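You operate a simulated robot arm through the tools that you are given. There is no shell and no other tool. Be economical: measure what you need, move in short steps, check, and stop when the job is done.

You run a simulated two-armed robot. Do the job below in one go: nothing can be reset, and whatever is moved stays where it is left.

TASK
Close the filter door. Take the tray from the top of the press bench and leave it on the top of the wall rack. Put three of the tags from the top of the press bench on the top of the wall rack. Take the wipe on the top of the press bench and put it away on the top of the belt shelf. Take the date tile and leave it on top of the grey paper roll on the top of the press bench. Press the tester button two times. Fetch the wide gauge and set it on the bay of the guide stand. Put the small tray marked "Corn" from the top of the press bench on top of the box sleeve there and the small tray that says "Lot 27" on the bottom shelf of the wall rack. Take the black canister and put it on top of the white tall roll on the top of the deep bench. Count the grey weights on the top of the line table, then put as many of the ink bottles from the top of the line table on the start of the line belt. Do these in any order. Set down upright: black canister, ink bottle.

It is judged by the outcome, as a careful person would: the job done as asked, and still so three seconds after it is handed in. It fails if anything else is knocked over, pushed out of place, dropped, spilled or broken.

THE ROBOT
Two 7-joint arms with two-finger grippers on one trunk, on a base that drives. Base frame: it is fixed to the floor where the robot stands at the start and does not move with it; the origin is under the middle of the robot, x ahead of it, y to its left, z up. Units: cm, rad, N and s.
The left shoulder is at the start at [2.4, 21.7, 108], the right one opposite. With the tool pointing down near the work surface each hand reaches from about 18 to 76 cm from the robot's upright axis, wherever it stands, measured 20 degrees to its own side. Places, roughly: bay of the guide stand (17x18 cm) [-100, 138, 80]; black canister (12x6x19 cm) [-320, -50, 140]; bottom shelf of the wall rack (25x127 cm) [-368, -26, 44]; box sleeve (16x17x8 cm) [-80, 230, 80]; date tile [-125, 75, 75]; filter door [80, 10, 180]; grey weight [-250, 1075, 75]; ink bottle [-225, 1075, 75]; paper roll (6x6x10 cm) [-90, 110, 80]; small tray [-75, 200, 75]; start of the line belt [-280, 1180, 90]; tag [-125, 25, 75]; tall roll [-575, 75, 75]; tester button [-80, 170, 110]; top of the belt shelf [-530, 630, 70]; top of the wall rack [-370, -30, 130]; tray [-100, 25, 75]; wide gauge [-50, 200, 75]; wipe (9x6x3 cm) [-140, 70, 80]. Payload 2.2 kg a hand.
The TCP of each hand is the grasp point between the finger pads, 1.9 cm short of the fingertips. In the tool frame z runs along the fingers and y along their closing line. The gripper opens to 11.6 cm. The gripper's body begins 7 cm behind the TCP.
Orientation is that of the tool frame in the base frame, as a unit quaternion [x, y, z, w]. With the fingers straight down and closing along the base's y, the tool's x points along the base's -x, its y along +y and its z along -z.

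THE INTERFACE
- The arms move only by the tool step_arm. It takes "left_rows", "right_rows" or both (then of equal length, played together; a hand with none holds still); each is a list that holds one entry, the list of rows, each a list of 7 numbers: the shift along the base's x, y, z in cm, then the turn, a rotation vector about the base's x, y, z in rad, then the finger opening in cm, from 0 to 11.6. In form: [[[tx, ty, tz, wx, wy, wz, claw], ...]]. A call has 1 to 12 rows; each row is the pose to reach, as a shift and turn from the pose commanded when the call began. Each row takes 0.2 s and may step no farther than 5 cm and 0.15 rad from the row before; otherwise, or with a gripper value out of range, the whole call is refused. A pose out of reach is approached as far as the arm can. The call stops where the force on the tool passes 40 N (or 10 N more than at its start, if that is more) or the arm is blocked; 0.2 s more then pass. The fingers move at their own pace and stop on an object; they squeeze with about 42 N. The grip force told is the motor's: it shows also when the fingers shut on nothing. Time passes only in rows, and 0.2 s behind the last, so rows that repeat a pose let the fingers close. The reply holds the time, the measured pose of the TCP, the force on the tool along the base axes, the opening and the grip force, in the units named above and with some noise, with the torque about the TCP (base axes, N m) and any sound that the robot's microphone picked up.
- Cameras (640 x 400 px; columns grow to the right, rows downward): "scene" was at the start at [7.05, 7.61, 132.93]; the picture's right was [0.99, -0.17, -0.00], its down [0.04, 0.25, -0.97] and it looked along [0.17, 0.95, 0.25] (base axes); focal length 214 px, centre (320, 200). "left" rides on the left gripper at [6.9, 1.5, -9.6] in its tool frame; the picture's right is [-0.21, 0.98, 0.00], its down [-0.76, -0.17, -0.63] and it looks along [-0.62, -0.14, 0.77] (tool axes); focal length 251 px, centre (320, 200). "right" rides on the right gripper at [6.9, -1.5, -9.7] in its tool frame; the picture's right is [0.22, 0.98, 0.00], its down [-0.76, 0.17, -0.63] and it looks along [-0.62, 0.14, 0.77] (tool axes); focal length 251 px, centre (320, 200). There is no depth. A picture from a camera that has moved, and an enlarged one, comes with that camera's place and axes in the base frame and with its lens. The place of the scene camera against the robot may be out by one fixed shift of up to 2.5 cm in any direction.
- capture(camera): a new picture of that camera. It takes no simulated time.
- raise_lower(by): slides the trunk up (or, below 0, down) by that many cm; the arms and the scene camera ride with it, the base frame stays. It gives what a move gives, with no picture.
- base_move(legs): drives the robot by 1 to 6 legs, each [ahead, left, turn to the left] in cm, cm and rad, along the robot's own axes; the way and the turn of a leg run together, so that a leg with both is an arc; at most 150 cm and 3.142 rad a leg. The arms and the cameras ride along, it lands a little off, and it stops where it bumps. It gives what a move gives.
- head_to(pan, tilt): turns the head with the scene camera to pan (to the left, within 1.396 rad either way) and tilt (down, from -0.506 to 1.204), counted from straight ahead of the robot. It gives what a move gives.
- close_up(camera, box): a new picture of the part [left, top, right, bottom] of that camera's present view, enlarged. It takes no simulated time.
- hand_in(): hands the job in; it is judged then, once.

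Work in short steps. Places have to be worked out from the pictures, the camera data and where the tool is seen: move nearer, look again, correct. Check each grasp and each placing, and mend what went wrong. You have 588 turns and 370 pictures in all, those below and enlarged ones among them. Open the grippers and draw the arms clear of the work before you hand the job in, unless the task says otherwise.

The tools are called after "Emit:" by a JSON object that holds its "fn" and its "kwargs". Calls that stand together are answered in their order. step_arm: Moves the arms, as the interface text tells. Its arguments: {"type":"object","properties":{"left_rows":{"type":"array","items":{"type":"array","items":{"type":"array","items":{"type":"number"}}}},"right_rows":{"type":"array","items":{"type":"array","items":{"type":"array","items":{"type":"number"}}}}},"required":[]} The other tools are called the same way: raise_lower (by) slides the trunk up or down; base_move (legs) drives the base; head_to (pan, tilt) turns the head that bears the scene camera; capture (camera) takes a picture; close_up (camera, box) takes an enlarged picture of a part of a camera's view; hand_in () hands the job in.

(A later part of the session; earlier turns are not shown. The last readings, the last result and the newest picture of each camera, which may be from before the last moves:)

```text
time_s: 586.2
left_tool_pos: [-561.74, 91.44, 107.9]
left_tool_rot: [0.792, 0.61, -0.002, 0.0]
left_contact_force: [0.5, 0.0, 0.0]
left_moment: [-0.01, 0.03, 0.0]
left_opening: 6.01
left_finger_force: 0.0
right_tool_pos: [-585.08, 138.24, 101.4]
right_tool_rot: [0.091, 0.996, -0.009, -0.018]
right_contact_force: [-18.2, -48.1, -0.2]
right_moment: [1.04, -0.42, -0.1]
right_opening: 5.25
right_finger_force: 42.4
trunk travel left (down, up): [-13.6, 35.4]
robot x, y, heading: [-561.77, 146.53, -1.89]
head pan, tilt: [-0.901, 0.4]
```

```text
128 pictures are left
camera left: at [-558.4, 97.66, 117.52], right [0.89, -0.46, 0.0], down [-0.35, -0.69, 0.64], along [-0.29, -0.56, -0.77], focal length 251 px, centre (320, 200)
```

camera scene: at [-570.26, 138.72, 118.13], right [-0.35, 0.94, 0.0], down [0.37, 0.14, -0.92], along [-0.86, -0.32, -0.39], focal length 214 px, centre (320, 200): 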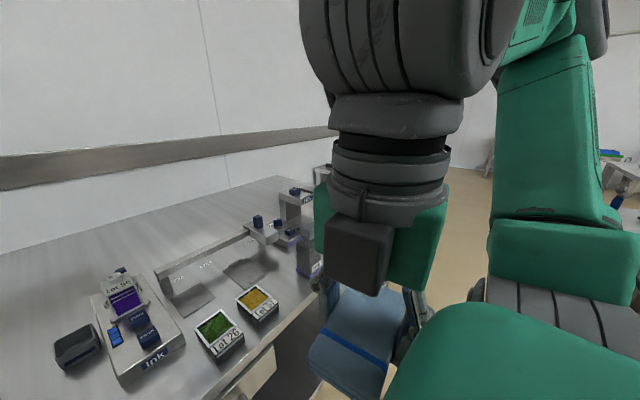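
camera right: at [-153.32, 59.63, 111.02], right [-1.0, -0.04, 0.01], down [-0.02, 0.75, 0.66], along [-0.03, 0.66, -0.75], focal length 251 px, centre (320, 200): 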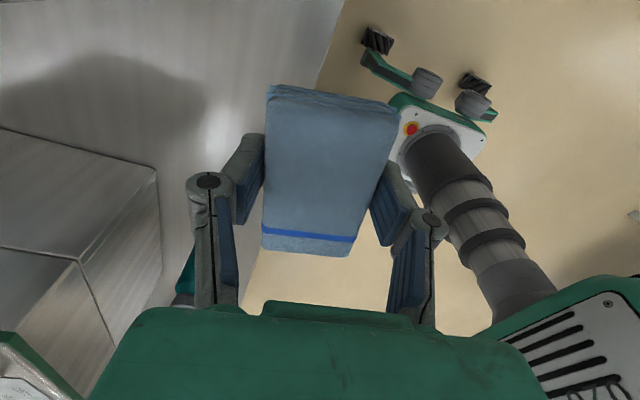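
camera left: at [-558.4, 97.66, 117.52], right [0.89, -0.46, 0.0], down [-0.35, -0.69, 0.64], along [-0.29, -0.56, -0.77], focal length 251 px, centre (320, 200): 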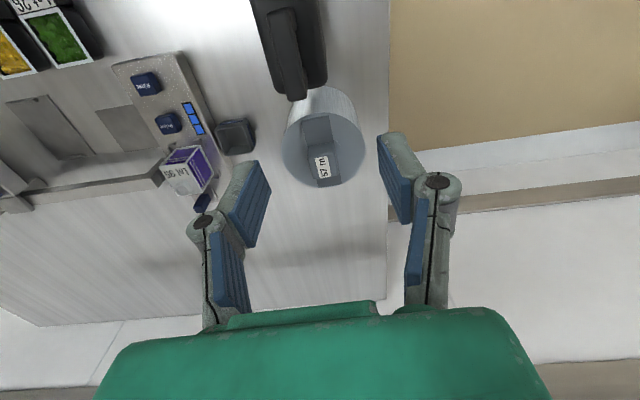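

The right hand touched my own body; I move it back out.

Emit:
{"fn": "step_arm", "kwargs": {"right_rows": [[[-1, -3, 0, 0, 0, 0, 4], [-2, -6, 0, 0, 0, 0, 4], [-4, -9, 0, 0, 0, 0, 4]]]}}

Emit:
{"fn": "base_move", "kwargs": {"legs": [[-30, 0, 0], [0, -70, 0]]}}

Emit:
{"fn": "head_to", "kwargs": {"pan": 0, "tilt": 0.5}}

Emit:
{"fn": "capture", "kwargs": {"camera": "scene"}}

```text
time_s: 587.0
left_tool_pos: [-561.73, 91.27, 108.0]
left_tool_rot: [0.793, 0.61, -0.002, -0.002]
left_contact_force: [-0.4, -0.3, -1.0]
left_moment: [0.01, 0.0, 0.0]
left_opening: 6.0
left_finger_force: 0.1
right_tool_pos: [-589.06, 129.58, 101.4]
right_tool_rot: [0.092, 0.996, -0.003, -0.018]
right_contact_force: [0.2, 0.0, 0.2]
right_moment: [0.02, -0.01, 0.02]
right_opening: 5.27
right_finger_force: 42.4
trunk travel left (down, up): [-13.6, 35.4]
robot x, y, heading: [-561.54, 146.39, -1.886]
head pan, tilt: [-0.901, 0.4]
```

```text
time_s: 592.6
left_tool_pos: [-619.99, 141.95, 107.88]
left_tool_rot: [0.793, 0.61, -0.003, -0.002]
left_contact_force: [-0.9, 0.6, 0.2]
left_moment: [-0.01, -0.01, 0.01]
left_opening: 6.01
left_finger_force: 0.1
right_tool_pos: [-647.29, 180.28, 101.41]
right_tool_rot: [0.091, 0.996, -0.005, -0.017]
right_contact_force: [0.6, -1.0, -1.1]
right_moment: [-0.06, 0.01, -0.02]
right_opening: 5.27
right_finger_force: 41.6
trunk travel left (down, up): [-13.6, 35.4]
robot x, y, heading: [-620.27, 197.3, -1.883]
head pan, tilt: [-0.901, 0.4]
```

```text
time_s: 593.8
left_tool_pos: [-620.46, 142.42, 108.09]
left_tool_rot: [0.792, 0.61, -0.003, 0.001]
left_contact_force: [0.6, 0.1, 0.0]
left_moment: [0.02, -0.01, -0.01]
left_opening: 5.99
left_finger_force: 0.1
right_tool_pos: [-647.76, 180.6, 101.27]
right_tool_rot: [0.092, 0.996, -0.006, -0.016]
right_contact_force: [-0.7, 0.2, -1.3]
right_moment: [0.03, 0.0, 0.01]
right_opening: 5.27
right_finger_force: 42.0
trunk travel left (down, up): [-13.6, 35.4]
robot x, y, heading: [-620.03, 197.08, -1.883]
head pan, tilt: [0.0, 0.499]
```

```text
127 pictures are left
camera scene: at [-623.29, 184.03, 117.22], right [-0.95, 0.31, 0.0], down [0.15, 0.46, -0.88], along [-0.27, -0.83, -0.48], focal length 214 px, centre (320, 200)
```

scene: 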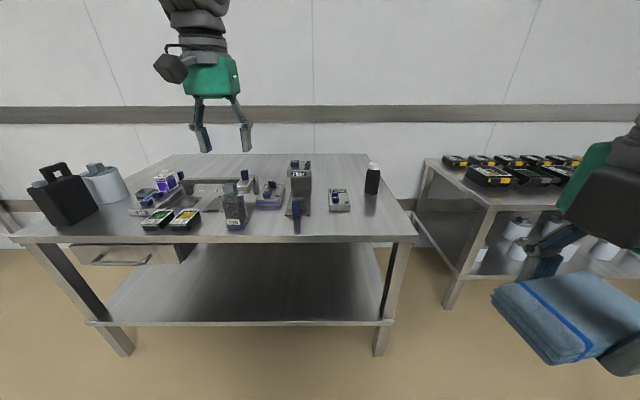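

Emit:
{"fn": "close_up", "kwargs": {"camera": "scene", "box": [130, 140, 410, 250]}}

Emit:
{"fn": "close_up", "kwargs": {"camera": "scene", "box": [420, 140, 640, 280]}}

```text
2.29 times, centred on (270, 195) of scene
camera zoom: at [-623.29, 184.03, 117.22], right [-0.95, 0.31, 0.0], down [0.15, 0.46, -0.88], along [-0.27, -0.83, -0.48], focal length 490 px, centre (434, 211)
```

zoom: 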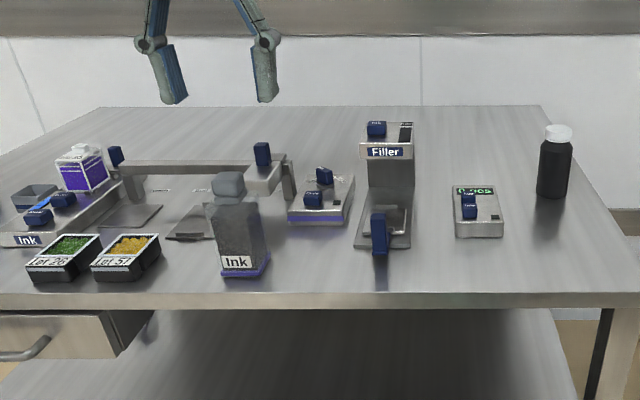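

```text
2.86 times, centred on (530, 210) of scene
camera zoom: at [-623.29, 184.03, 117.22], right [-0.95, 0.31, 0.0], down [0.15, 0.46, -0.88], along [-0.27, -0.83, -0.48], focal length 613 px, centre (-280, 171)
```

zoom: 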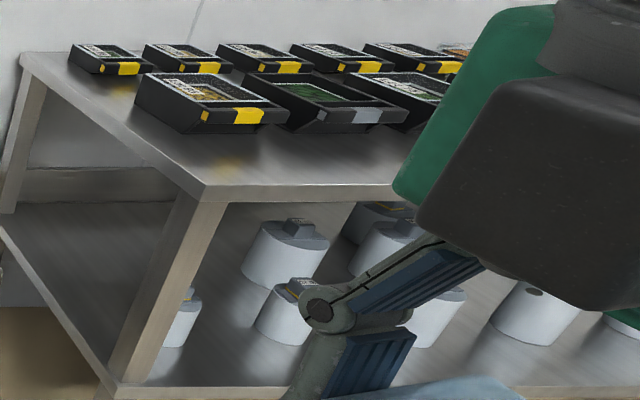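

The other white cylinders are stored rolls too, so the "57 m" one is indeed the white tall roll. I return and wait for sway to settle before regrasping the canister.

Emit:
{"fn": "base_move", "kwargs": {"legs": [[0, 70, 0]]}}

Emit:
{"fn": "head_to", "kwargs": {"pan": 0.2, "tilt": 0.7}}

Emit:
{"fn": "step_arm", "kwargs": {"left_rows": [[[0, 0, 0, 0, 0, 0, 9.5], [0, 0, 0, 0, 0, 0, 9.5], [0, 0, 0, 0, 0, 0, 9.5], [0, 0, 0, 0, 0, 0, 9.5], [0, 0, 0, 0, 0, 0, 9.5], [0, 0, 0, 0, 0, 0, 9.5], [0, 0, 0, 0, 0, 0, 9.5], [0, 0, 0, 0, 0, 0, 9.5]]]}}

Emit:
{"fn": "base_move", "kwargs": {"legs": [[30, 0, 0]]}}

Emit:
{"fn": "capture", "kwargs": {"camera": "left"}}

```text
time_s: 597.6
left_tool_pos: [-553.76, 120.78, 107.96]
left_tool_rot: [0.792, 0.611, -0.002, 0.002]
left_contact_force: [-0.5, -0.2, -0.8]
left_moment: [-0.02, -0.03, 0.02]
left_opening: 6.02
left_finger_force: 0.1
right_tool_pos: [-581.14, 159.05, 101.3]
right_tool_rot: [0.091, 0.996, -0.005, -0.016]
right_contact_force: [0.2, 0.2, 0.8]
right_moment: [-0.01, -0.03, 0.02]
right_opening: 5.27
right_finger_force: 42.1
trunk travel left (down, up): [-13.6, 35.4]
robot x, y, heading: [-553.33, 175.63, -1.882]
head pan, tilt: [0.0, 0.499]
```

```text
time_s: 598.4
left_tool_pos: [-553.76, 121.09, 108.2]
left_tool_rot: [0.792, 0.611, -0.004, 0.001]
left_contact_force: [-1.4, 0.9, -0.1]
left_moment: [0.01, -0.01, 0.0]
left_opening: 6.0
left_finger_force: 0.1
right_tool_pos: [-580.99, 159.14, 101.42]
right_tool_rot: [0.09, 0.996, -0.007, -0.016]
right_contact_force: [0.1, -0.6, -0.5]
right_moment: [0.02, -0.03, 0.02]
right_opening: 5.26
right_finger_force: 41.9
trunk travel left (down, up): [-13.6, 35.4]
robot x, y, heading: [-553.53, 175.25, -1.882]
head pan, tilt: [0.201, 0.7]
```

```text
time_s: 600.2
left_tool_pos: [-553.24, 120.88, 108.14]
left_tool_rot: [0.792, 0.61, -0.004, 0.0]
left_contact_force: [0.9, -0.5, 0.2]
left_moment: [-0.01, 0.02, -0.01]
left_opening: 9.48
left_finger_force: 0.0
right_tool_pos: [-580.63, 159.1, 101.44]
right_tool_rot: [0.09, 0.996, -0.006, -0.018]
right_contact_force: [-0.6, -1.0, 0.2]
right_moment: [-0.01, 0.01, 0.0]
right_opening: 5.27
right_finger_force: 41.5
trunk travel left (down, up): [-13.6, 35.4]
robot x, y, heading: [-553.31, 175.56, -1.882]
head pan, tilt: [0.201, 0.7]
```

```text
time_s: 602.2
left_tool_pos: [-562.37, 92.17, 107.94]
left_tool_rot: [0.792, 0.61, -0.004, 0.0]
left_contact_force: [0.7, -0.4, -0.5]
left_moment: [0.01, -0.02, -0.01]
left_opening: 9.48
left_finger_force: 0.1
right_tool_pos: [-589.85, 130.38, 101.52]
right_tool_rot: [0.09, 0.996, -0.006, -0.018]
right_contact_force: [0.2, 0.1, -0.4]
right_moment: [0.03, 0.04, 0.01]
right_opening: 5.27
right_finger_force: 42.1
trunk travel left (down, up): [-13.6, 35.4]
robot x, y, heading: [-562.21, 146.8, -1.883]
head pan, tilt: [0.201, 0.7]
```

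```text
124 pictures are left
camera left: at [-559.14, 98.49, 117.63], right [0.89, -0.46, 0.0], down [-0.35, -0.69, 0.64], along [-0.29, -0.57, -0.77], focal length 251 px, centre (320, 200)
```

left: 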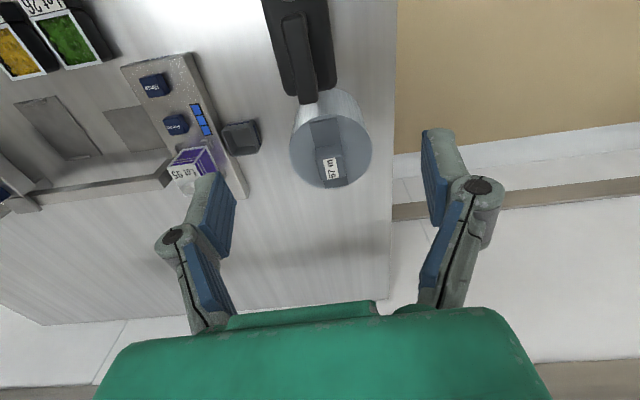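

Sway is small with the low trunk. I position over the canister centre (-562.2,97.1) and descend.

Emit:
{"fn": "step_arm", "kwargs": {"left_rows": [[[0, 2.5, -1, 0, 0, 0, 9.5], [0.2, 5, -3, 0, 0, 0, 9.5], [0.2, 5, -7, 0, 0, 0, 9.5], [0.2, 5, -11, 0, 0, 0, 9.5], [0.2, 5, -14, 0, 0, 0, 9.5]]]}}

Emit:
{"fn": "capture", "kwargs": {"camera": "left"}}

```text
time_s: 603.4
left_tool_pos: [-562.09, 97.51, 94.34]
left_tool_rot: [0.792, 0.611, -0.005, 0.001]
left_contact_force: [0.0, -0.5, 0.1]
left_moment: [0.01, 0.05, 0.02]
left_opening: 9.48
left_finger_force: 0.1
right_tool_pos: [-589.72, 130.43, 101.43]
right_tool_rot: [0.091, 0.996, -0.005, -0.019]
right_contact_force: [0.9, -0.2, -0.2]
right_moment: [0.03, -0.01, 0.02]
right_opening: 5.27
right_finger_force: 41.8
trunk travel left (down, up): [-13.6, 35.4]
robot x, y, heading: [-562.37, 146.63, -1.883]
head pan, tilt: [0.201, 0.7]
```

```text
123 pictures are left
camera left: at [-558.81, 103.78, 103.8], right [0.89, -0.46, 0.0], down [-0.35, -0.69, 0.64], along [-0.29, -0.57, -0.77], focal length 251 px, centre (320, 200)
```

left: 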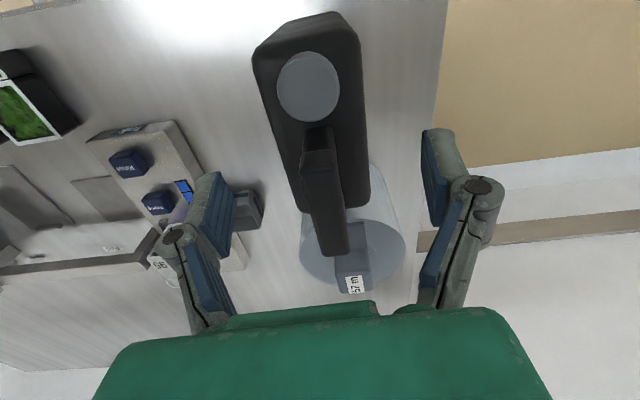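

Centred well. Down to z≈86.8 and close.

Emit:
{"fn": "step_arm", "kwargs": {"left_rows": [[[0.1, -0.3, -3, 0, 0, 0, 9.5], [0.1, -0.4, -6, 0, 0, 0, 9.5], [0.1, -0.4, -7.4, 0, 0, 0, 9.5], [0.1, -0.4, -7.4, 0, 0, 0, 7], [0.1, -0.4, -7.4, 0, 0, 0, 4], [0.1, -0.4, -7.4, 0, 0, 0, 4]]]}}

```text
time_s: 604.8
left_tool_pos: [-562.22, 97.13, 87.1]
left_tool_rot: [0.792, 0.61, -0.009, 0.002]
left_contact_force: [-10.0, 3.0, 27.2]
left_moment: [0.1, 2.29, -0.26]
left_opening: 5.93
left_finger_force: 41.8
right_tool_pos: [-589.81, 130.86, 101.57]
right_tool_rot: [0.092, 0.996, -0.008, -0.019]
right_contact_force: [0.2, -0.5, -0.6]
right_moment: [0.01, 0.0, 0.05]
right_opening: 5.27
right_finger_force: 42.0
trunk travel left (down, up): [-13.6, 35.4]
robot x, y, heading: [-562.56, 147.09, -1.879]
head pan, tilt: [0.201, 0.7]
```

Gripped. I lift it straight up 21 cm.

Emit:
{"fn": "step_arm", "kwargs": {"left_rows": [[[0, 0, 2, 0, 0, 0, 4], [0, 0, 6, 0, 0, 0, 4], [0, 0, 10, 0, 0, 0, 4], [0, 0, 14, 0, 0, 0, 4], [0, 0, 18, 0, 0, 0, 4], [0, 0, 21, 0, 0, 0, 4]]]}}

Emit:
{"fn": "capture", "kwargs": {"camera": "scene"}}

```text
time_s: 606.2
left_tool_pos: [-561.94, 97.11, 107.88]
left_tool_rot: [0.793, 0.61, -0.005, 0.001]
left_contact_force: [0.3, -0.1, -3.5]
left_moment: [0.01, -0.01, -0.02]
left_opening: 5.89
left_finger_force: 41.9
right_tool_pos: [-589.62, 130.58, 101.61]
right_tool_rot: [0.091, 0.996, -0.007, -0.019]
right_contact_force: [0.1, -0.1, -0.7]
right_moment: [-0.06, -0.01, -0.02]
right_opening: 5.26
right_finger_force: 41.7
trunk travel left (down, up): [-13.6, 35.4]
robot x, y, heading: [-562.32, 146.86, -1.88]
head pan, tilt: [0.201, 0.7]
```

```text
122 pictures are left
camera scene: at [-563.43, 134.03, 115.45], right [-0.99, 0.11, 0.0], down [0.07, 0.64, -0.76], along [-0.08, -0.76, -0.65], focal length 214 px, centre (320, 200)
```

scene: 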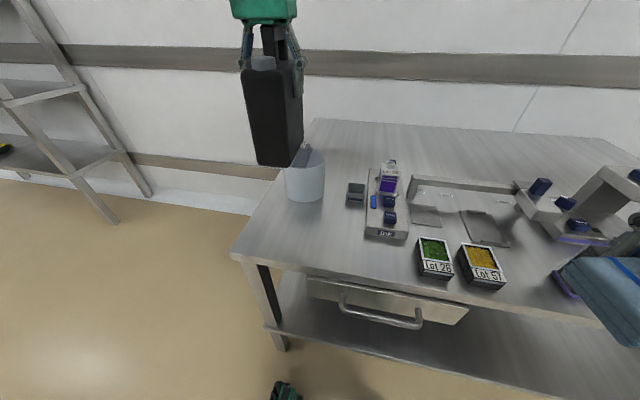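

Now over the block at (-566,82.4).

Emit:
{"fn": "step_arm", "kwargs": {"left_rows": [[[-1, -3.7, 0, 0, 0, 0, 4], [-2, -7.4, 0, 0, 0, 0, 4], [-3, -11.1, 0, 0, 0, 0, 4], [-4.1, -14.7, 0, 0, 0, 0, 4], [-4.1, -14.7, 0, 0, 0, 0, 4], [-4.1, -14.7, 0, 0, 0, 0, 4], [-4.1, -14.7, -2, 0, 0, 0, 4]]]}}

Emit:
{"fn": "close_up", "kwargs": {"camera": "scene", "box": [230, 60, 390, 220]}}

Emit:
{"fn": "capture", "kwargs": {"camera": "right"}}

```text
time_s: 607.8
left_tool_pos: [-566.1, 82.22, 105.86]
left_tool_rot: [0.792, 0.611, -0.004, 0.001]
left_contact_force: [-0.5, -0.7, -3.6]
left_moment: [-0.04, 0.0, -0.01]
left_opening: 5.89
left_finger_force: 42.2
right_tool_pos: [-589.75, 130.59, 101.57]
right_tool_rot: [0.091, 0.996, -0.006, -0.018]
right_contact_force: [0.7, -0.4, -0.4]
right_moment: [0.02, -0.02, 0.03]
right_opening: 5.27
right_finger_force: 41.9
trunk travel left (down, up): [-13.6, 35.4]
robot x, y, heading: [-562.42, 147.1, -1.879]
head pan, tilt: [0.201, 0.7]
```

```text
2.50 times, centred on (310, 140) of scene
camera zoom: at [-563.54, 133.9, 115.43], right [-0.99, 0.11, 0.0], down [0.07, 0.64, -0.76], along [-0.08, -0.76, -0.65], focal length 536 px, centre (345, 350)
```

zoom: 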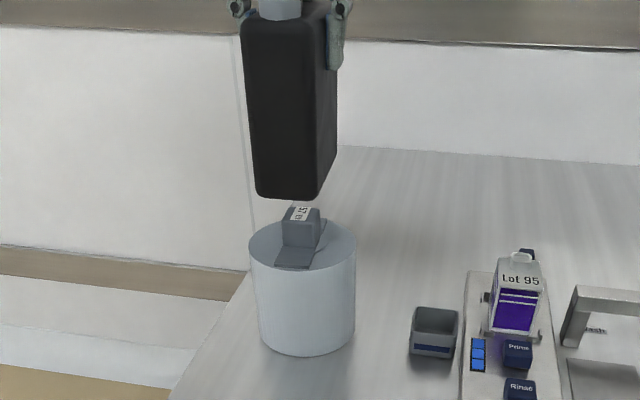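

```text
120 pictures are left
camera right: at [-596.36, 130.41, 111.39], right [-0.03, 1.0, -0.01], down [0.8, 0.03, 0.6], along [0.6, 0.01, -0.8], focal length 251 px, centre (320, 200)
```

right: 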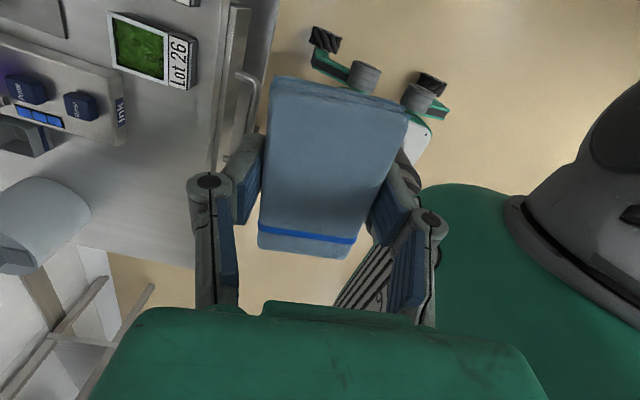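

Alignment with the block checks out in this view. I lower slowly to contact.

Emit:
{"fn": "step_arm", "kwargs": {"left_rows": [[[0, 0, -1, 0, 0, 0, 4], [0, 0, -2, 0, 0, 0, 4], [0, 0, -2.5, 0, 0, 0, 4], [0, 0, -3, 0, 0, 0, 4], [0, 0, -3.4, 0, 0, 0, 4]]]}}

Emit:
{"fn": "close_up", "kwargs": {"camera": "scene", "box": [230, 60, 390, 220]}}

```text
time_s: 609.0
left_tool_pos: [-566.22, 82.29, 102.37]
left_tool_rot: [0.792, 0.611, -0.005, 0.001]
left_contact_force: [0.9, 0.0, -3.7]
left_moment: [0.03, 0.01, 0.01]
left_opening: 5.89
left_finger_force: 41.5
right_tool_pos: [-589.8, 130.58, 101.61]
right_tool_rot: [0.092, 0.996, -0.006, -0.017]
right_contact_force: [0.2, 0.3, -0.5]
right_moment: [-0.01, 0.02, -0.02]
right_opening: 5.25
right_finger_force: 41.8
trunk travel left (down, up): [-13.6, 35.4]
robot x, y, heading: [-562.51, 146.97, -1.884]
head pan, tilt: [0.201, 0.7]
```

```text
2.50 times, centred on (310, 140) of scene
camera zoom: at [-563.56, 133.91, 115.43], right [-0.99, 0.11, 0.0], down [0.07, 0.64, -0.76], along [-0.08, -0.76, -0.65], focal length 536 px, centre (345, 350)
```

zoom: 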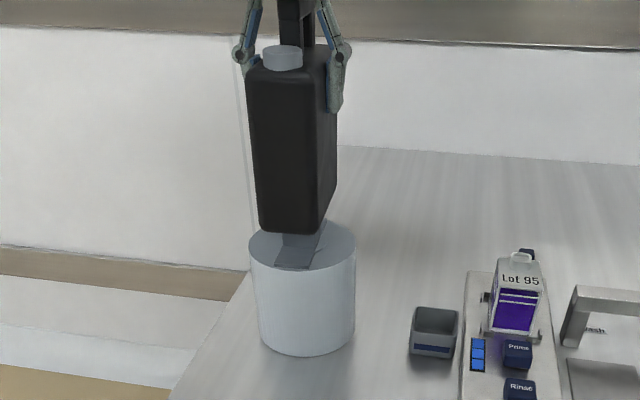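

Emit:
{"fn": "step_arm", "kwargs": {"left_rows": [[[0, 0, -0.4, 0, 0, 0, 4], [0, 0, -0.8, 0, 0, 0, 4], [0, 0, -1.2, 0, 0, 0, 4], [0, 0, -1.6, 0, 0, 0, 4]]]}}

Emit:
{"fn": "close_up", "kwargs": {"camera": "scene", "box": [230, 60, 390, 220]}}

```text
time_s: 610.0
left_tool_pos: [-566.11, 82.29, 102.03]
left_tool_rot: [0.791, 0.611, -0.013, 0.003]
left_contact_force: [0.4, 7.2, 17.8]
left_moment: [1.3, 0.09, -0.1]
left_opening: 5.89
left_finger_force: 42.2
right_tool_pos: [-589.52, 130.79, 101.53]
right_tool_rot: [0.092, 0.996, -0.007, -0.019]
right_contact_force: [0.0, 0.3, -0.3]
right_moment: [0.06, -0.05, 0.01]
right_opening: 5.27
right_finger_force: 41.7
trunk travel left (down, up): [-13.6, 35.4]
robot x, y, heading: [-562.76, 147.09, -1.884]
head pan, tilt: [0.201, 0.7]
stopped in row 4 (left hand): the force on the tool passed its limit at 45 N (the readings are from after the stop); the commanded pose is now the measured one
```

```text
2.50 times, centred on (310, 140) of scene
camera zoom: at [-563.56, 134.16, 115.47], right [-0.99, 0.11, 0.0], down [0.07, 0.64, -0.76], along [-0.08, -0.76, -0.65], focal length 536 px, centre (345, 350)
```

zoom: 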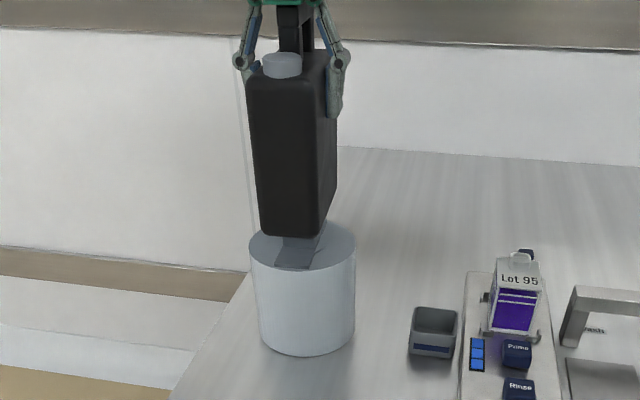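

Contact, but the torque suggests the support point is ~1.8 cm nearer me than the hand. I lift, shift 1 cm toward me, and touch down again to compare.

Emit:
{"fn": "step_arm", "kwargs": {"left_rows": [[[0, 0, 0.6, 0.026, -0.006, 0, 4], [0.2, 0.5, 0.8, 0.026, -0.006, 0, 4], [0.3, 1.0, 0.8, 0.026, -0.006, 0, 4], [0.3, 1.0, 0.4, 0.026, -0.006, 0, 4], [0.3, 1.0, 0.1, 0.026, -0.006, 0, 4], [0.3, 1.0, -0.1, 0.026, -0.006, 0, 4]]]}}

```text
time_s: 611.4
left_tool_pos: [-565.62, 83.29, 102.09]
left_tool_rot: [0.791, 0.612, -0.006, -0.003]
left_contact_force: [0.9, -2.2, 17.2]
left_moment: [-0.68, 0.46, 0.05]
left_opening: 5.89
left_finger_force: 41.6
right_tool_pos: [-589.58, 130.89, 101.62]
right_tool_rot: [0.091, 0.996, -0.008, -0.019]
right_contact_force: [0.3, -0.4, -0.5]
right_moment: [0.03, -0.01, 0.02]
right_opening: 5.27
right_finger_force: 42.0
trunk travel left (down, up): [-13.6, 35.4]
robot x, y, heading: [-562.65, 147.02, -1.882]
head pan, tilt: [0.201, 0.7]
```

From the two touches the block spans y 81.4–84.1; its centre is y≈82.75, x≈-566.5. I move there and touch down again.

Emit:
{"fn": "step_arm", "kwargs": {"left_rows": [[[0, 0, 0.6, 0.008, 0.008, 0, 4], [-0.4, -0.3, 0.7, 0.008, 0.008, 0, 4], [-0.8, -0.55, 0.7, 0.008, 0.008, 0, 4], [-0.8, -0.55, 0.3, 0.008, 0.008, 0, 4], [-0.8, -0.55, 0.05, 0.008, 0.008, 0, 4], [-0.8, -0.55, -0.1, 0.008, 0.008, 0, 4]]]}}

```text
time_s: 612.8
left_tool_pos: [-566.68, 82.77, 102.04]
left_tool_rot: [0.792, 0.611, -0.007, -0.008]
left_contact_force: [-1.4, -0.9, 26.4]
left_moment: [-1.0, -0.3, -0.07]
left_opening: 5.91
left_finger_force: 42.5
right_tool_pos: [-589.68, 130.94, 101.62]
right_tool_rot: [0.091, 0.996, -0.008, -0.019]
right_contact_force: [-1.2, 0.0, -0.2]
right_moment: [-0.01, 0.01, 0.01]
right_opening: 5.25
right_finger_force: 41.6
trunk travel left (down, up): [-13.6, 35.4]
robot x, y, heading: [-562.48, 147.04, -1.88]
head pan, tilt: [0.201, 0.7]
```

Contact patches bound the block to y 79.8–84.1, x -568.4…-565.1: centre (-566.7,82). I shift -0.75 in y, halve the pitch change, and set down.

Emit:
{"fn": "step_arm", "kwargs": {"left_rows": [[[0, 0, 0.6, -0.008, 0, 0, 4], [0, -0.4, 0.7, -0.008, 0, 0, 4], [0, -0.75, 0.7, -0.008, 0, 0, 4], [0, -0.75, 0.4, -0.008, 0, 0, 4], [0, -0.75, 0.2, -0.008, 0, 0, 4], [0, -0.75, 0.1, -0.008, 0, 0, 4]]]}}

```text
time_s: 614.2
left_tool_pos: [-566.35, 81.96, 101.98]
left_tool_rot: [0.791, 0.612, -0.008, -0.005]
left_contact_force: [3.6, 0.8, 22.3]
left_moment: [-0.46, -0.53, 0.06]
left_opening: 5.89
left_finger_force: 42.0
right_tool_pos: [-589.6, 130.92, 101.62]
right_tool_rot: [0.092, 0.996, -0.008, -0.019]
right_contact_force: [0.4, -0.2, -0.5]
right_moment: [0.02, 0.01, -0.01]
right_opening: 5.3
right_finger_force: 41.4
trunk travel left (down, up): [-13.6, 35.4]
robot x, y, heading: [-562.55, 147.22, -1.878]
head pan, tilt: [0.201, 0.7]
```

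Centred within the block. I relieve the pressing force and open slowly.

Emit:
{"fn": "step_arm", "kwargs": {"left_rows": [[[0, 0, 0.25, 0, 0, 0, 5], [0, 0, 0.25, 0, 0, 0, 6.3], [0, 0, 0.25, 0, 0, 0, 6.8], [0, 0, 0.25, 0, 0, 0, 7.2], [0, 0, 0.25, 0, 0, 0, 7.6], [0, 0, 0.25, 0, 0, 0, 8]]]}}

Emit:
{"fn": "close_up", "kwargs": {"camera": "scene", "box": [230, 60, 390, 220]}}

```text
time_s: 615.6
left_tool_pos: [-566.58, 82.07, 102.03]
left_tool_rot: [0.792, 0.61, -0.005, -0.007]
left_contact_force: [1.4, 2.1, 18.4]
left_moment: [-0.01, -0.05, 0.03]
left_opening: 7.99
left_finger_force: 0.1
right_tool_pos: [-589.61, 130.76, 101.64]
right_tool_rot: [0.091, 0.996, -0.007, -0.02]
right_contact_force: [-0.2, -0.4, -0.2]
right_moment: [0.03, -0.03, 0.0]
right_opening: 5.26
right_finger_force: 42.5
trunk travel left (down, up): [-13.6, 35.4]
robot x, y, heading: [-562.69, 146.93, -1.878]
head pan, tilt: [0.201, 0.7]
```

```text
2.50 times, centred on (310, 140) of scene
camera zoom: at [-563.51, 134.28, 115.49], right [-0.99, 0.11, 0.0], down [0.07, 0.64, -0.76], along [-0.08, -0.76, -0.64], focal length 536 px, centre (345, 350)
```

zoom: 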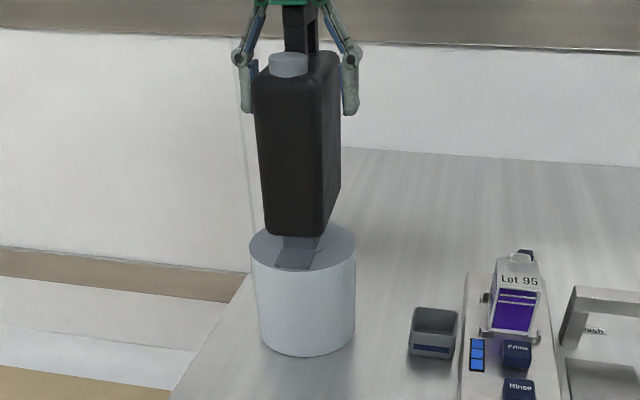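

It stands free between the open fingers. I raise the hand straight up slowly.

Emit:
{"fn": "step_arm", "kwargs": {"left_rows": [[[0, 0, 0.5, 0, 0, 0, 8], [0, 0, 1, 0, 0, 0, 8], [0, 0, 2, 0, 0, 0, 8.5], [0, 0, 4, 0, 0, 0, 8.5], [0, 0, 7, 0, 0, 0, 8.5], [0, 0, 11, 0, 0, 0, 8.5], [0, 0, 15, 0, 0, 0, 8.5]]]}}

Emit:
{"fn": "close_up", "kwargs": {"camera": "scene", "box": [230, 60, 390, 220]}}

```text
time_s: 617.2
left_tool_pos: [-565.85, 83.08, 113.34]
left_tool_rot: [0.792, 0.611, -0.005, -0.007]
left_contact_force: [0.1, 0.1, 0.9]
left_moment: [-0.04, 0.02, 0.0]
left_opening: 8.52
left_finger_force: 0.0
left hand out of reach, approached as far as the arm can: row 6, 7
right_tool_pos: [-589.58, 130.92, 101.53]
right_tool_rot: [0.09, 0.996, -0.008, -0.02]
right_contact_force: [-0.5, 0.0, 0.0]
right_moment: [-0.01, -0.04, -0.01]
right_opening: 5.27
right_finger_force: 42.2
trunk travel left (down, up): [-13.6, 35.4]
robot x, y, heading: [-562.21, 147.05, -1.882]
head pan, tilt: [0.201, 0.7]
```

```text
2.50 times, centred on (310, 140) of scene
camera zoom: at [-563.48, 134.15, 115.48], right [-0.99, 0.11, 0.0], down [0.07, 0.64, -0.76], along [-0.08, -0.76, -0.64], focal length 536 px, centre (345, 350)
```

zoom: 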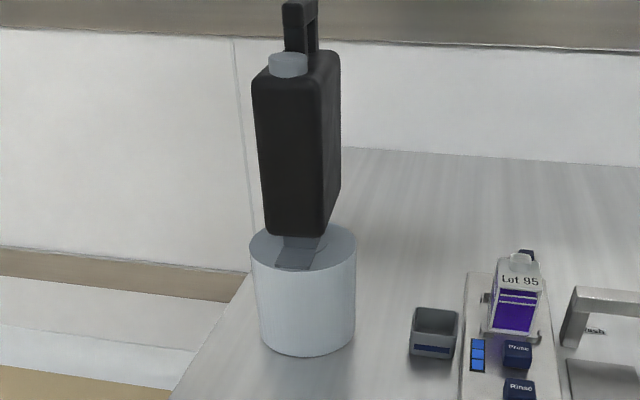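

The canister stands steadily on the roll. I raise the trunk a little for clearance, then back away.

Emit:
{"fn": "raise_lower", "kwargs": {"by": 8}}

Emit:
{"fn": "step_arm", "kwargs": {"left_rows": [[[0.9, 2.8, 0, 0, 0, 0, 8.5], [1.8, 5.6, 0, 0, 0, 0, 8.5], [2.7, 8.4, 0, 0, 0, 0, 8.5], [3.6, 11.2, 0, 0, 0, 0, 8.5], [4.5, 14, 0, 0, 0, 0, 8.5], [5.4, 16.8, 0, 0, 0, 0, 8.5]]]}}

Emit:
{"fn": "base_move", "kwargs": {"legs": [[-30, 0, 0]]}}

Emit:
{"fn": "close_up", "kwargs": {"camera": "scene", "box": [200, 60, 400, 220]}}

```text
time_s: 618.4
left_tool_pos: [-565.9, 82.73, 121.13]
left_tool_rot: [0.792, 0.611, -0.005, -0.007]
left_contact_force: [-0.3, 0.0, 0.7]
left_moment: [0.02, 0.01, -0.02]
left_opening: 8.49
left_finger_force: 0.0
right_tool_pos: [-589.71, 130.75, 109.43]
right_tool_rot: [0.091, 0.996, -0.007, -0.019]
right_contact_force: [0.3, -0.3, -0.1]
right_moment: [0.0, 0.01, -0.04]
right_opening: 5.24
right_finger_force: 41.7
trunk travel left (down, up): [-21.6, 27.4]
robot x, y, heading: [-562.74, 146.9, -1.885]
head pan, tilt: [0.201, 0.7]
```

```text
time_s: 619.8
left_tool_pos: [-560.19, 100.04, 121.23]
left_tool_rot: [0.792, 0.611, -0.006, -0.006]
left_contact_force: [0.5, -0.1, -0.4]
left_moment: [-0.03, 0.01, 0.01]
left_opening: 8.51
left_finger_force: 0.1
right_tool_pos: [-589.63, 130.89, 109.66]
right_tool_rot: [0.091, 0.996, -0.008, -0.02]
right_contact_force: [0.8, -0.3, -0.3]
right_moment: [-0.05, 0.05, -0.02]
right_opening: 5.27
right_finger_force: 42.3
trunk travel left (down, up): [-21.6, 27.4]
robot x, y, heading: [-562.71, 147.02, -1.881]
head pan, tilt: [0.201, 0.7]
```

```text
time_s: 621.8
left_tool_pos: [-551.16, 128.7, 121.11]
left_tool_rot: [0.791, 0.611, -0.006, -0.007]
left_contact_force: [0.9, 0.7, 0.0]
left_moment: [-0.01, -0.03, -0.01]
left_opening: 8.5
left_finger_force: 0.0
right_tool_pos: [-580.27, 159.46, 109.49]
right_tool_rot: [0.091, 0.996, -0.006, -0.019]
right_contact_force: [0.1, -0.3, -0.8]
right_moment: [-0.03, 0.01, 0.0]
right_opening: 5.28
right_finger_force: 42.1
trunk travel left (down, up): [-21.6, 27.4]
robot x, y, heading: [-553.3, 175.91, -1.881]
head pan, tilt: [0.201, 0.7]
```

```text
2.50 times, centred on (300, 140) of scene
camera zoom: at [-554.21, 162.78, 123.46], right [-0.99, 0.11, 0.0], down [0.07, 0.64, -0.76], along [-0.08, -0.76, -0.65], focal length 536 px, centre (370, 350)
```

zoom: 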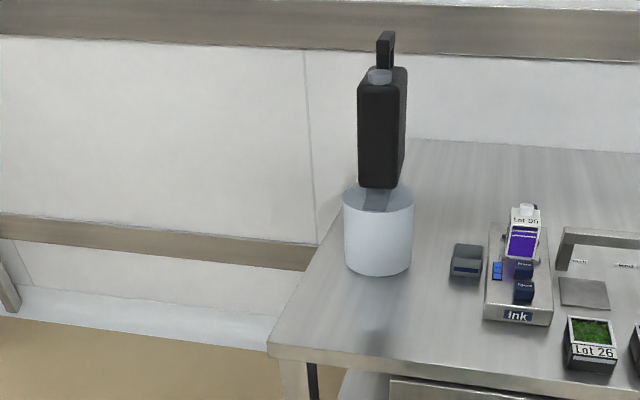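

The canister is placed. Now to the belt shelf with the wipe: I turn to face +y and look for a path.

Emit:
{"fn": "base_move", "kwargs": {"legs": [[-10, 0, 0], [0, 0, 1.57], [0, 0, 1.57]]}}

Emit:
{"fn": "head_to", "kwargs": {"pan": 0, "tilt": 0.25}}

Emit:
{"fn": "capture", "kwargs": {"camera": "scene"}}

```text
time_s: 630.6
left_tool_pos: [-552.22, 232.1, 121.21]
left_tool_rot: [-0.609, 0.793, -0.006, 0.005]
left_contact_force: [-0.3, -0.3, 0.0]
left_moment: [-0.01, -0.02, 0.03]
left_opening: 8.5
left_finger_force: 0.0
right_tool_pos: [-523.23, 201.04, 109.58]
right_tool_rot: [0.995, -0.093, 0.02, -0.008]
right_contact_force: [1.5, 1.6, -0.6]
right_moment: [-0.02, 0.01, -0.03]
right_opening: 5.29
right_finger_force: 42.1
trunk travel left (down, up): [-21.6, 27.4]
robot x, y, heading: [-550.05, 185.19, 1.257]
head pan, tilt: [0.201, 0.7]
```

```text
time_s: 631.5
left_tool_pos: [-552.48, 231.86, 121.32]
left_tool_rot: [-0.61, 0.793, -0.006, 0.006]
left_contact_force: [0.9, 0.1, -0.2]
left_moment: [-0.02, 0.02, 0.01]
left_opening: 8.51
left_finger_force: 0.0
right_tool_pos: [-523.22, 200.86, 109.7]
right_tool_rot: [0.995, -0.093, 0.019, -0.009]
right_contact_force: [0.0, -0.1, -0.8]
right_moment: [-0.04, 0.01, 0.01]
right_opening: 5.28
right_finger_force: 42.0
trunk travel left (down, up): [-21.6, 27.4]
robot x, y, heading: [-549.82, 185.04, 1.255]
head pan, tilt: [0.0, 0.25]
```

```text
114 pictures are left
camera scene: at [-544.57, 197.32, 127.53], right [0.95, -0.31, 0.0], down [-0.08, -0.24, -0.97], along [0.3, 0.92, -0.25], focal length 214 px, centre (320, 200)
```

scene: 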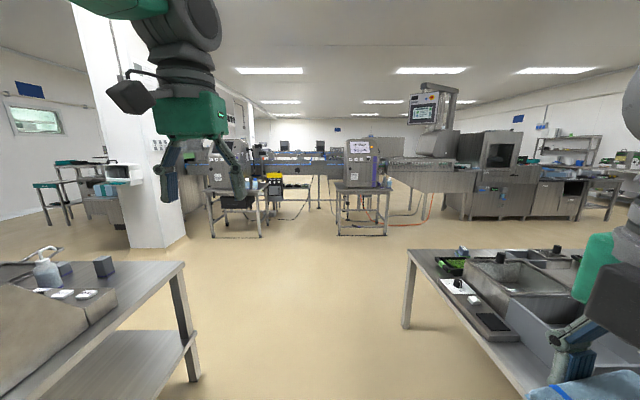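

Emit:
{"fn": "close_up", "kwargs": {"camera": "scene", "box": [180, 120, 420, 250]}}

```text
2.67 times, centred on (300, 185) of scene
camera zoom: at [-544.57, 197.32, 127.53], right [0.95, -0.31, 0.0], down [-0.08, -0.24, -0.97], along [0.3, 0.92, -0.25], focal length 572 px, centre (373, 240)
```

zoom: 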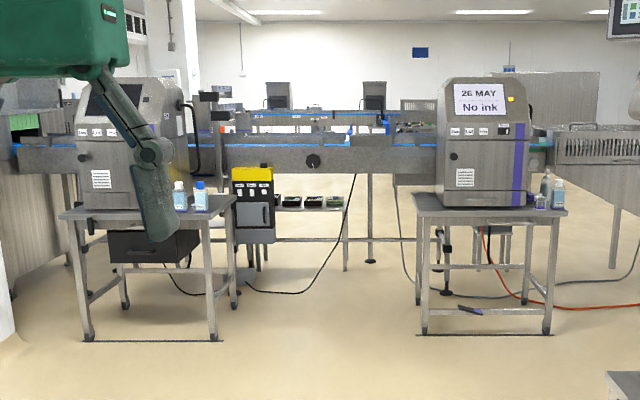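

I drive 148 cm ahead through the gap between the two tables.

Emit:
{"fn": "base_move", "kwargs": {"legs": [[148, 0, 0]]}}

Emit:
{"fn": "head_to", "kwargs": {"pan": 0.2, "tilt": 0.25}}

Emit:
{"fn": "capture", "kwargs": {"camera": "scene"}}

```text
time_s: 638.7
left_tool_pos: [-506.65, 370.78, 121.16]
left_tool_rot: [-0.607, 0.795, -0.006, 0.007]
left_contact_force: [0.4, -0.4, -0.4]
left_moment: [0.01, 0.01, -0.01]
left_opening: 8.5
left_finger_force: 0.1
right_tool_pos: [-477.52, 339.81, 109.64]
right_tool_rot: [0.995, -0.095, 0.019, -0.008]
right_contact_force: [0.8, 0.0, -0.5]
right_moment: [0.0, -0.01, 0.02]
right_opening: 5.27
right_finger_force: 42.2
trunk travel left (down, up): [-21.6, 27.4]
robot x, y, heading: [-504.56, 324.53, 1.252]
head pan, tilt: [0.0, 0.25]
```

```text
time_s: 639.5
left_tool_pos: [-506.54, 370.73, 121.37]
left_tool_rot: [-0.607, 0.795, -0.006, 0.007]
left_contact_force: [-0.2, 0.4, 0.1]
left_moment: [0.0, 0.01, 0.0]
left_opening: 8.47
left_finger_force: 0.0
right_tool_pos: [-477.47, 339.63, 109.61]
right_tool_rot: [0.995, -0.095, 0.019, -0.01]
right_contact_force: [-0.4, -0.7, -0.6]
right_moment: [0.02, 0.01, -0.01]
right_opening: 5.28
right_finger_force: 42.2
trunk travel left (down, up): [-21.6, 27.4]
robot x, y, heading: [-504.67, 324.37, 1.252]
head pan, tilt: [0.201, 0.25]
```

```text
112 pictures are left
camera scene: at [-500.66, 336.69, 127.54], right [0.99, -0.12, 0.0], down [-0.03, -0.25, -0.97], along [0.12, 0.96, -0.25], focal length 214 px, centre (320, 200)
```

scene: 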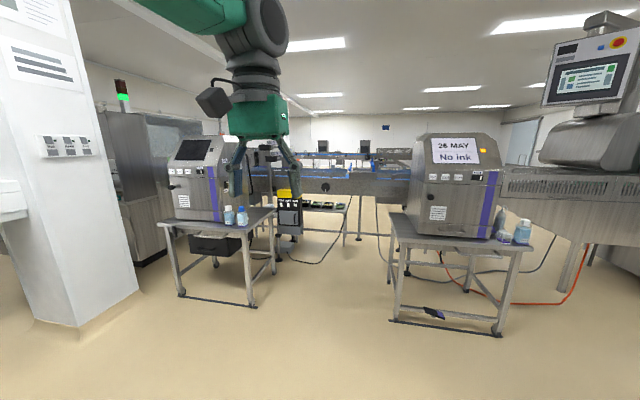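

The stated spot is hidden behind my left hand; I lower that hand and look again.

Emit:
{"fn": "step_arm", "kwargs": {"left_rows": [[[-1, -4, -1, 0, 0, 0, 5], [-2, -8, -3, 0, 0, 0, 3], [-3, -12, -6, 0, 0, 0, 1], [-5, -15, -9, 0, 0, 0, 1], [-7, -18, -12, 0, 0, 0, 1]]]}}

Emit:
{"fn": "close_up", "kwargs": {"camera": "scene", "box": [150, 110, 430, 280]}}

```text
refused: row 3 steps farther than a row can; nothing moved
```

```text
2.29 times, centred on (290, 195) of scene
camera zoom: at [-500.66, 336.69, 127.54], right [0.99, -0.12, 0.0], down [-0.03, -0.25, -0.97], along [0.12, 0.96, -0.25], focal length 490 px, centre (389, 211)
```

zoom: 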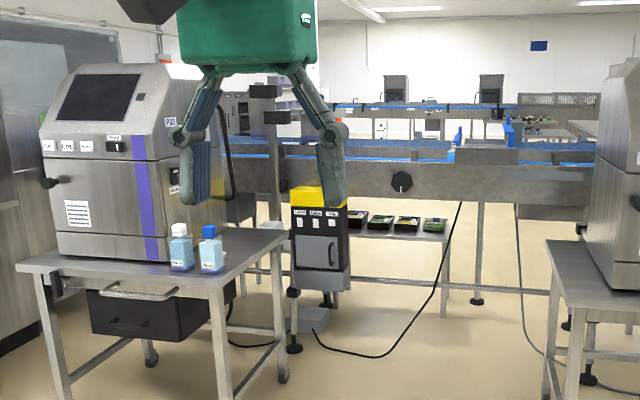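

Emit:
{"fn": "step_arm", "kwargs": {"left_rows": [[[-1, -4, -1, 0, 0, 0, 5], [-2, -8, -2, 0, 0, 0, 3], [-3, -12, -4, 0, 0, 0, 1], [-4, -15, -7, 0, 0, 0, 1], [-5, -18, -10, 0, 0, 0, 1], [-5, -18, -14, 0, 0, 0, 1]]]}}

Emit:
{"fn": "base_move", "kwargs": {"legs": [[75, -8, 0]]}}

Emit:
{"fn": "head_to", "kwargs": {"pan": 0.35, "tilt": 0.3}}

Emit:
{"fn": "capture", "kwargs": {"camera": "scene"}}

```text
time_s: 640.9
left_tool_pos: [-511.89, 352.92, 107.47]
left_tool_rot: [-0.607, 0.794, -0.005, 0.007]
left_contact_force: [0.4, -0.1, 0.3]
left_moment: [-0.01, 0.01, -0.02]
left_opening: 0.98
left_finger_force: 0.1
right_tool_pos: [-477.73, 339.86, 109.74]
right_tool_rot: [0.995, -0.095, 0.02, -0.008]
right_contact_force: [-0.2, 1.0, -0.2]
right_moment: [-0.01, 0.01, 0.01]
right_opening: 5.24
right_finger_force: 42.1
trunk travel left (down, up): [-21.6, 27.4]
robot x, y, heading: [-504.84, 324.38, 1.249]
head pan, tilt: [0.201, 0.25]
```

```text
time_s: 644.9
left_tool_pos: [-480.56, 420.99, 107.46]
left_tool_rot: [-0.606, 0.795, -0.007, 0.007]
left_contact_force: [-0.5, 0.0, -0.4]
left_moment: [0.04, 0.01, -0.02]
left_opening: 1.01
left_finger_force: 0.1
right_tool_pos: [-446.55, 407.72, 109.61]
right_tool_rot: [0.995, -0.098, 0.021, -0.009]
right_contact_force: [0.0, 0.3, 0.3]
right_moment: [-0.01, 0.05, 0.03]
right_opening: 5.27
right_finger_force: 42.2
trunk travel left (down, up): [-21.6, 27.4]
robot x, y, heading: [-473.59, 392.16, 1.244]
head pan, tilt: [0.201, 0.25]
```

```text
time_s: 645.6
left_tool_pos: [-480.6, 420.73, 107.37]
left_tool_rot: [-0.606, 0.795, -0.006, 0.009]
left_contact_force: [-0.4, 0.1, 0.7]
left_moment: [-0.01, 0.02, -0.01]
left_opening: 1.0
left_finger_force: 0.1
right_tool_pos: [-446.57, 407.56, 109.72]
right_tool_rot: [0.995, -0.098, 0.02, -0.01]
right_contact_force: [0.5, 0.4, -0.6]
right_moment: [-0.03, 0.0, -0.03]
right_opening: 5.27
right_finger_force: 42.1
trunk travel left (down, up): [-21.6, 27.4]
robot x, y, heading: [-473.48, 392.6, 1.243]
head pan, tilt: [0.351, 0.3]
```

```text
110 pictures are left
camera scene: at [-471.06, 404.78, 127.08], right [1.0, 0.03, 0.0], down [0.01, -0.3, -0.95], along [-0.03, 0.95, -0.3], focal length 214 px, centre (320, 200)
```

scene: 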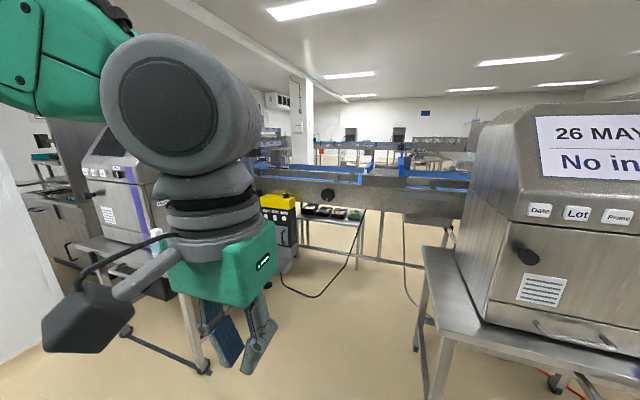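

Emit:
{"fn": "close_up", "kwargs": {"camera": "scene", "box": [240, 140, 400, 300]}}

```text
2.50 times, centred on (320, 220) of scene
camera zoom: at [-471.06, 404.78, 127.08], right [1.0, 0.03, 0.0], down [0.01, -0.3, -0.95], along [-0.03, 0.95, -0.3], focal length 536 px, centre (320, 150)
```

zoom: 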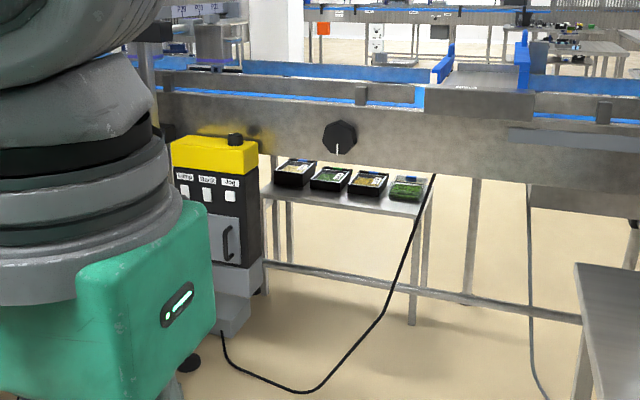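

Emit:
{"fn": "capture", "kwargs": {"camera": "left"}}

Emit:
{"fn": "base_move", "kwargs": {"legs": [[0, 0, 0.75]]}}

Emit:
{"fn": "head_to", "kwargs": {"pan": -0.6, "tilt": 0.25}}

Emit:
{"fn": "capture", "kwargs": {"camera": "scene"}}

```text
108 pictures are left
camera left: at [-484.06, 414.49, 117.01], right [-0.88, 0.47, -0.02], down [0.35, 0.69, 0.64], along [0.31, 0.56, -0.77], focal length 251 px, centre (320, 200)
```

left: 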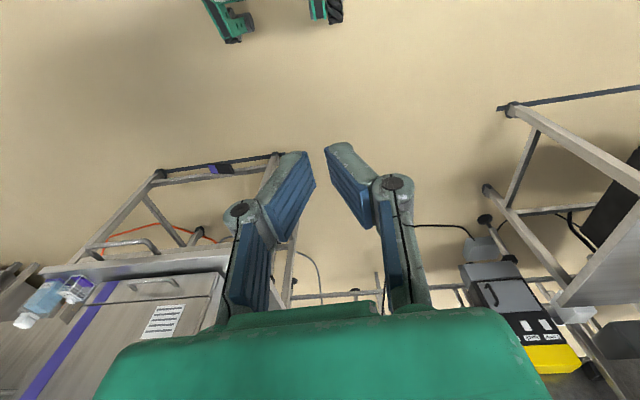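

```text
time_s: 648.0
left_tool_pos: [-498.15, 408.27, 107.43]
left_tool_rot: [0.856, -0.517, 0.003, -0.009]
left_contact_force: [-0.1, -0.4, -0.3]
left_moment: [-0.03, 0.0, 0.0]
left_opening: 1.0
left_finger_force: 0.0
right_tool_pos: [-464.49, 422.0, 109.74]
right_tool_rot: [0.961, 0.275, 0.015, -0.016]
right_contact_force: [0.6, 0.2, -1.2]
right_moment: [-0.02, 0.01, 0.01]
right_opening: 5.26
right_finger_force: 41.4
trunk travel left (down, up): [-21.6, 27.4]
robot x, y, heading: [-473.49, 391.96, 1.995]
head pan, tilt: [0.351, 0.3]
```

```text
time_s: 649.2
left_tool_pos: [-498.2, 408.13, 107.4]
left_tool_rot: [0.856, -0.518, 0.003, -0.009]
left_contact_force: [-0.5, 0.4, -0.3]
left_moment: [-0.02, -0.01, 0.0]
left_opening: 0.98
left_finger_force: 0.1
right_tool_pos: [-464.36, 421.82, 109.71]
right_tool_rot: [0.961, 0.275, 0.015, -0.017]
right_contact_force: [-0.1, 0.1, -0.4]
right_moment: [0.0, 0.03, -0.01]
right_opening: 5.26
right_finger_force: 42.5
trunk travel left (down, up): [-21.6, 27.4]
robot x, y, heading: [-473.66, 392.23, 2.001]
head pan, tilt: [-0.6, 0.25]
```

```text
107 pictures are left
camera scene: at [-472.21, 404.54, 127.54], right [0.99, -0.17, 0.0], down [-0.04, -0.25, -0.97], along [0.16, 0.95, -0.25], focal length 214 px, centre (320, 200)
```

scene: 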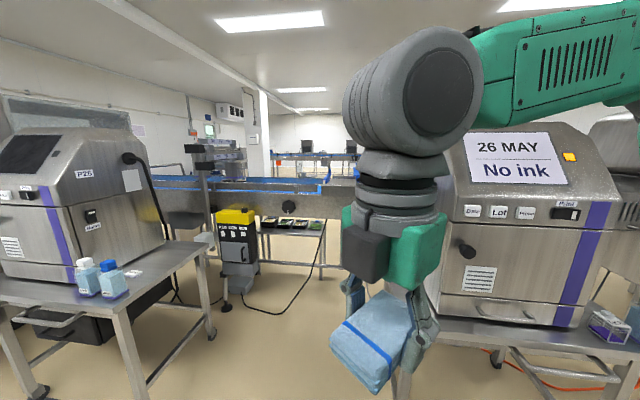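

I raise the trunk to look over the conveyor toward (-530,630).

Emit:
{"fn": "raise_lower", "kwargs": {"by": 26}}

Emit:
{"fn": "base_move", "kwargs": {"legs": [[0, 0, 0.0], [0, -30, 0]]}}

Emit:
{"fn": "head_to", "kwargs": {"pan": -0.2, "tilt": 0.3}}

Emit:
{"fn": "capture", "kwargs": {"camera": "scene"}}

```text
time_s: 651.9
left_tool_pos: [-498.17, 408.11, 133.49]
left_tool_rot: [0.856, -0.517, 0.003, -0.01]
left_contact_force: [0.1, 0.3, 0.2]
left_moment: [0.0, 0.01, -0.02]
left_opening: 1.01
left_finger_force: 0.0
right_tool_pos: [-464.31, 421.82, 135.6]
right_tool_rot: [0.961, 0.276, 0.016, -0.017]
right_contact_force: [0.7, -0.4, 0.0]
right_moment: [0.0, 0.02, 0.01]
right_opening: 5.29
right_finger_force: 42.2
trunk travel left (down, up): [-47.6, 1.4]
robot x, y, heading: [-473.59, 391.98, 2.001]
head pan, tilt: [-0.6, 0.25]
```

```text
time_s: 654.3
left_tool_pos: [-472.82, 419.81, 133.25]
left_tool_rot: [0.856, -0.516, 0.007, -0.015]
left_contact_force: [0.5, 0.7, 0.5]
left_moment: [0.02, 0.04, 0.03]
left_opening: 1.01
left_finger_force: 0.1
right_tool_pos: [-438.95, 433.53, 135.98]
right_tool_rot: [0.96, 0.277, 0.022, -0.018]
right_contact_force: [-0.7, 0.1, 0.7]
right_moment: [-0.01, 0.0, 0.0]
right_opening: 5.29
right_finger_force: 41.9
trunk travel left (down, up): [-47.6, 1.4]
robot x, y, heading: [-446.89, 404.41, 2.002]
head pan, tilt: [-0.6, 0.25]
```

```text
time_s: 655.1
left_tool_pos: [-472.5, 419.81, 133.29]
left_tool_rot: [0.857, -0.515, 0.006, -0.015]
left_contact_force: [-0.9, 0.0, 0.9]
left_moment: [0.01, 0.05, -0.03]
left_opening: 0.97
left_finger_force: 0.0
right_tool_pos: [-438.69, 433.45, 135.86]
right_tool_rot: [0.961, 0.276, 0.021, -0.017]
right_contact_force: [-0.2, 0.4, -0.7]
right_moment: [-0.02, 0.01, -0.02]
right_opening: 5.25
right_finger_force: 42.2
trunk travel left (down, up): [-47.6, 1.4]
robot x, y, heading: [-446.63, 404.36, 2.0]
head pan, tilt: [-0.201, 0.3]
```

```text
106 pictures are left
camera scene: at [-447.75, 417.39, 153.04], right [0.97, 0.23, -0.01], down [0.06, -0.29, -0.95], along [-0.22, 0.93, -0.3], focal length 214 px, centre (320, 200)
```

scene: 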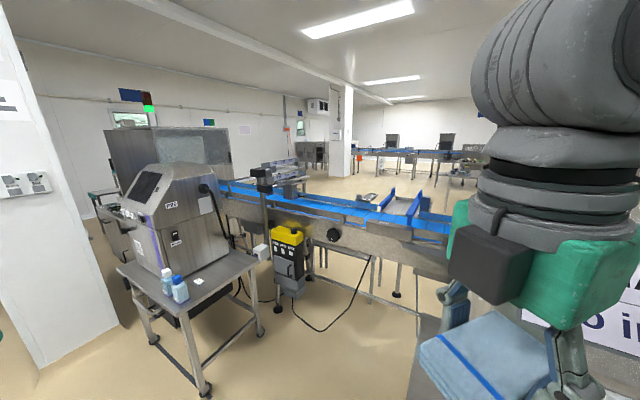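

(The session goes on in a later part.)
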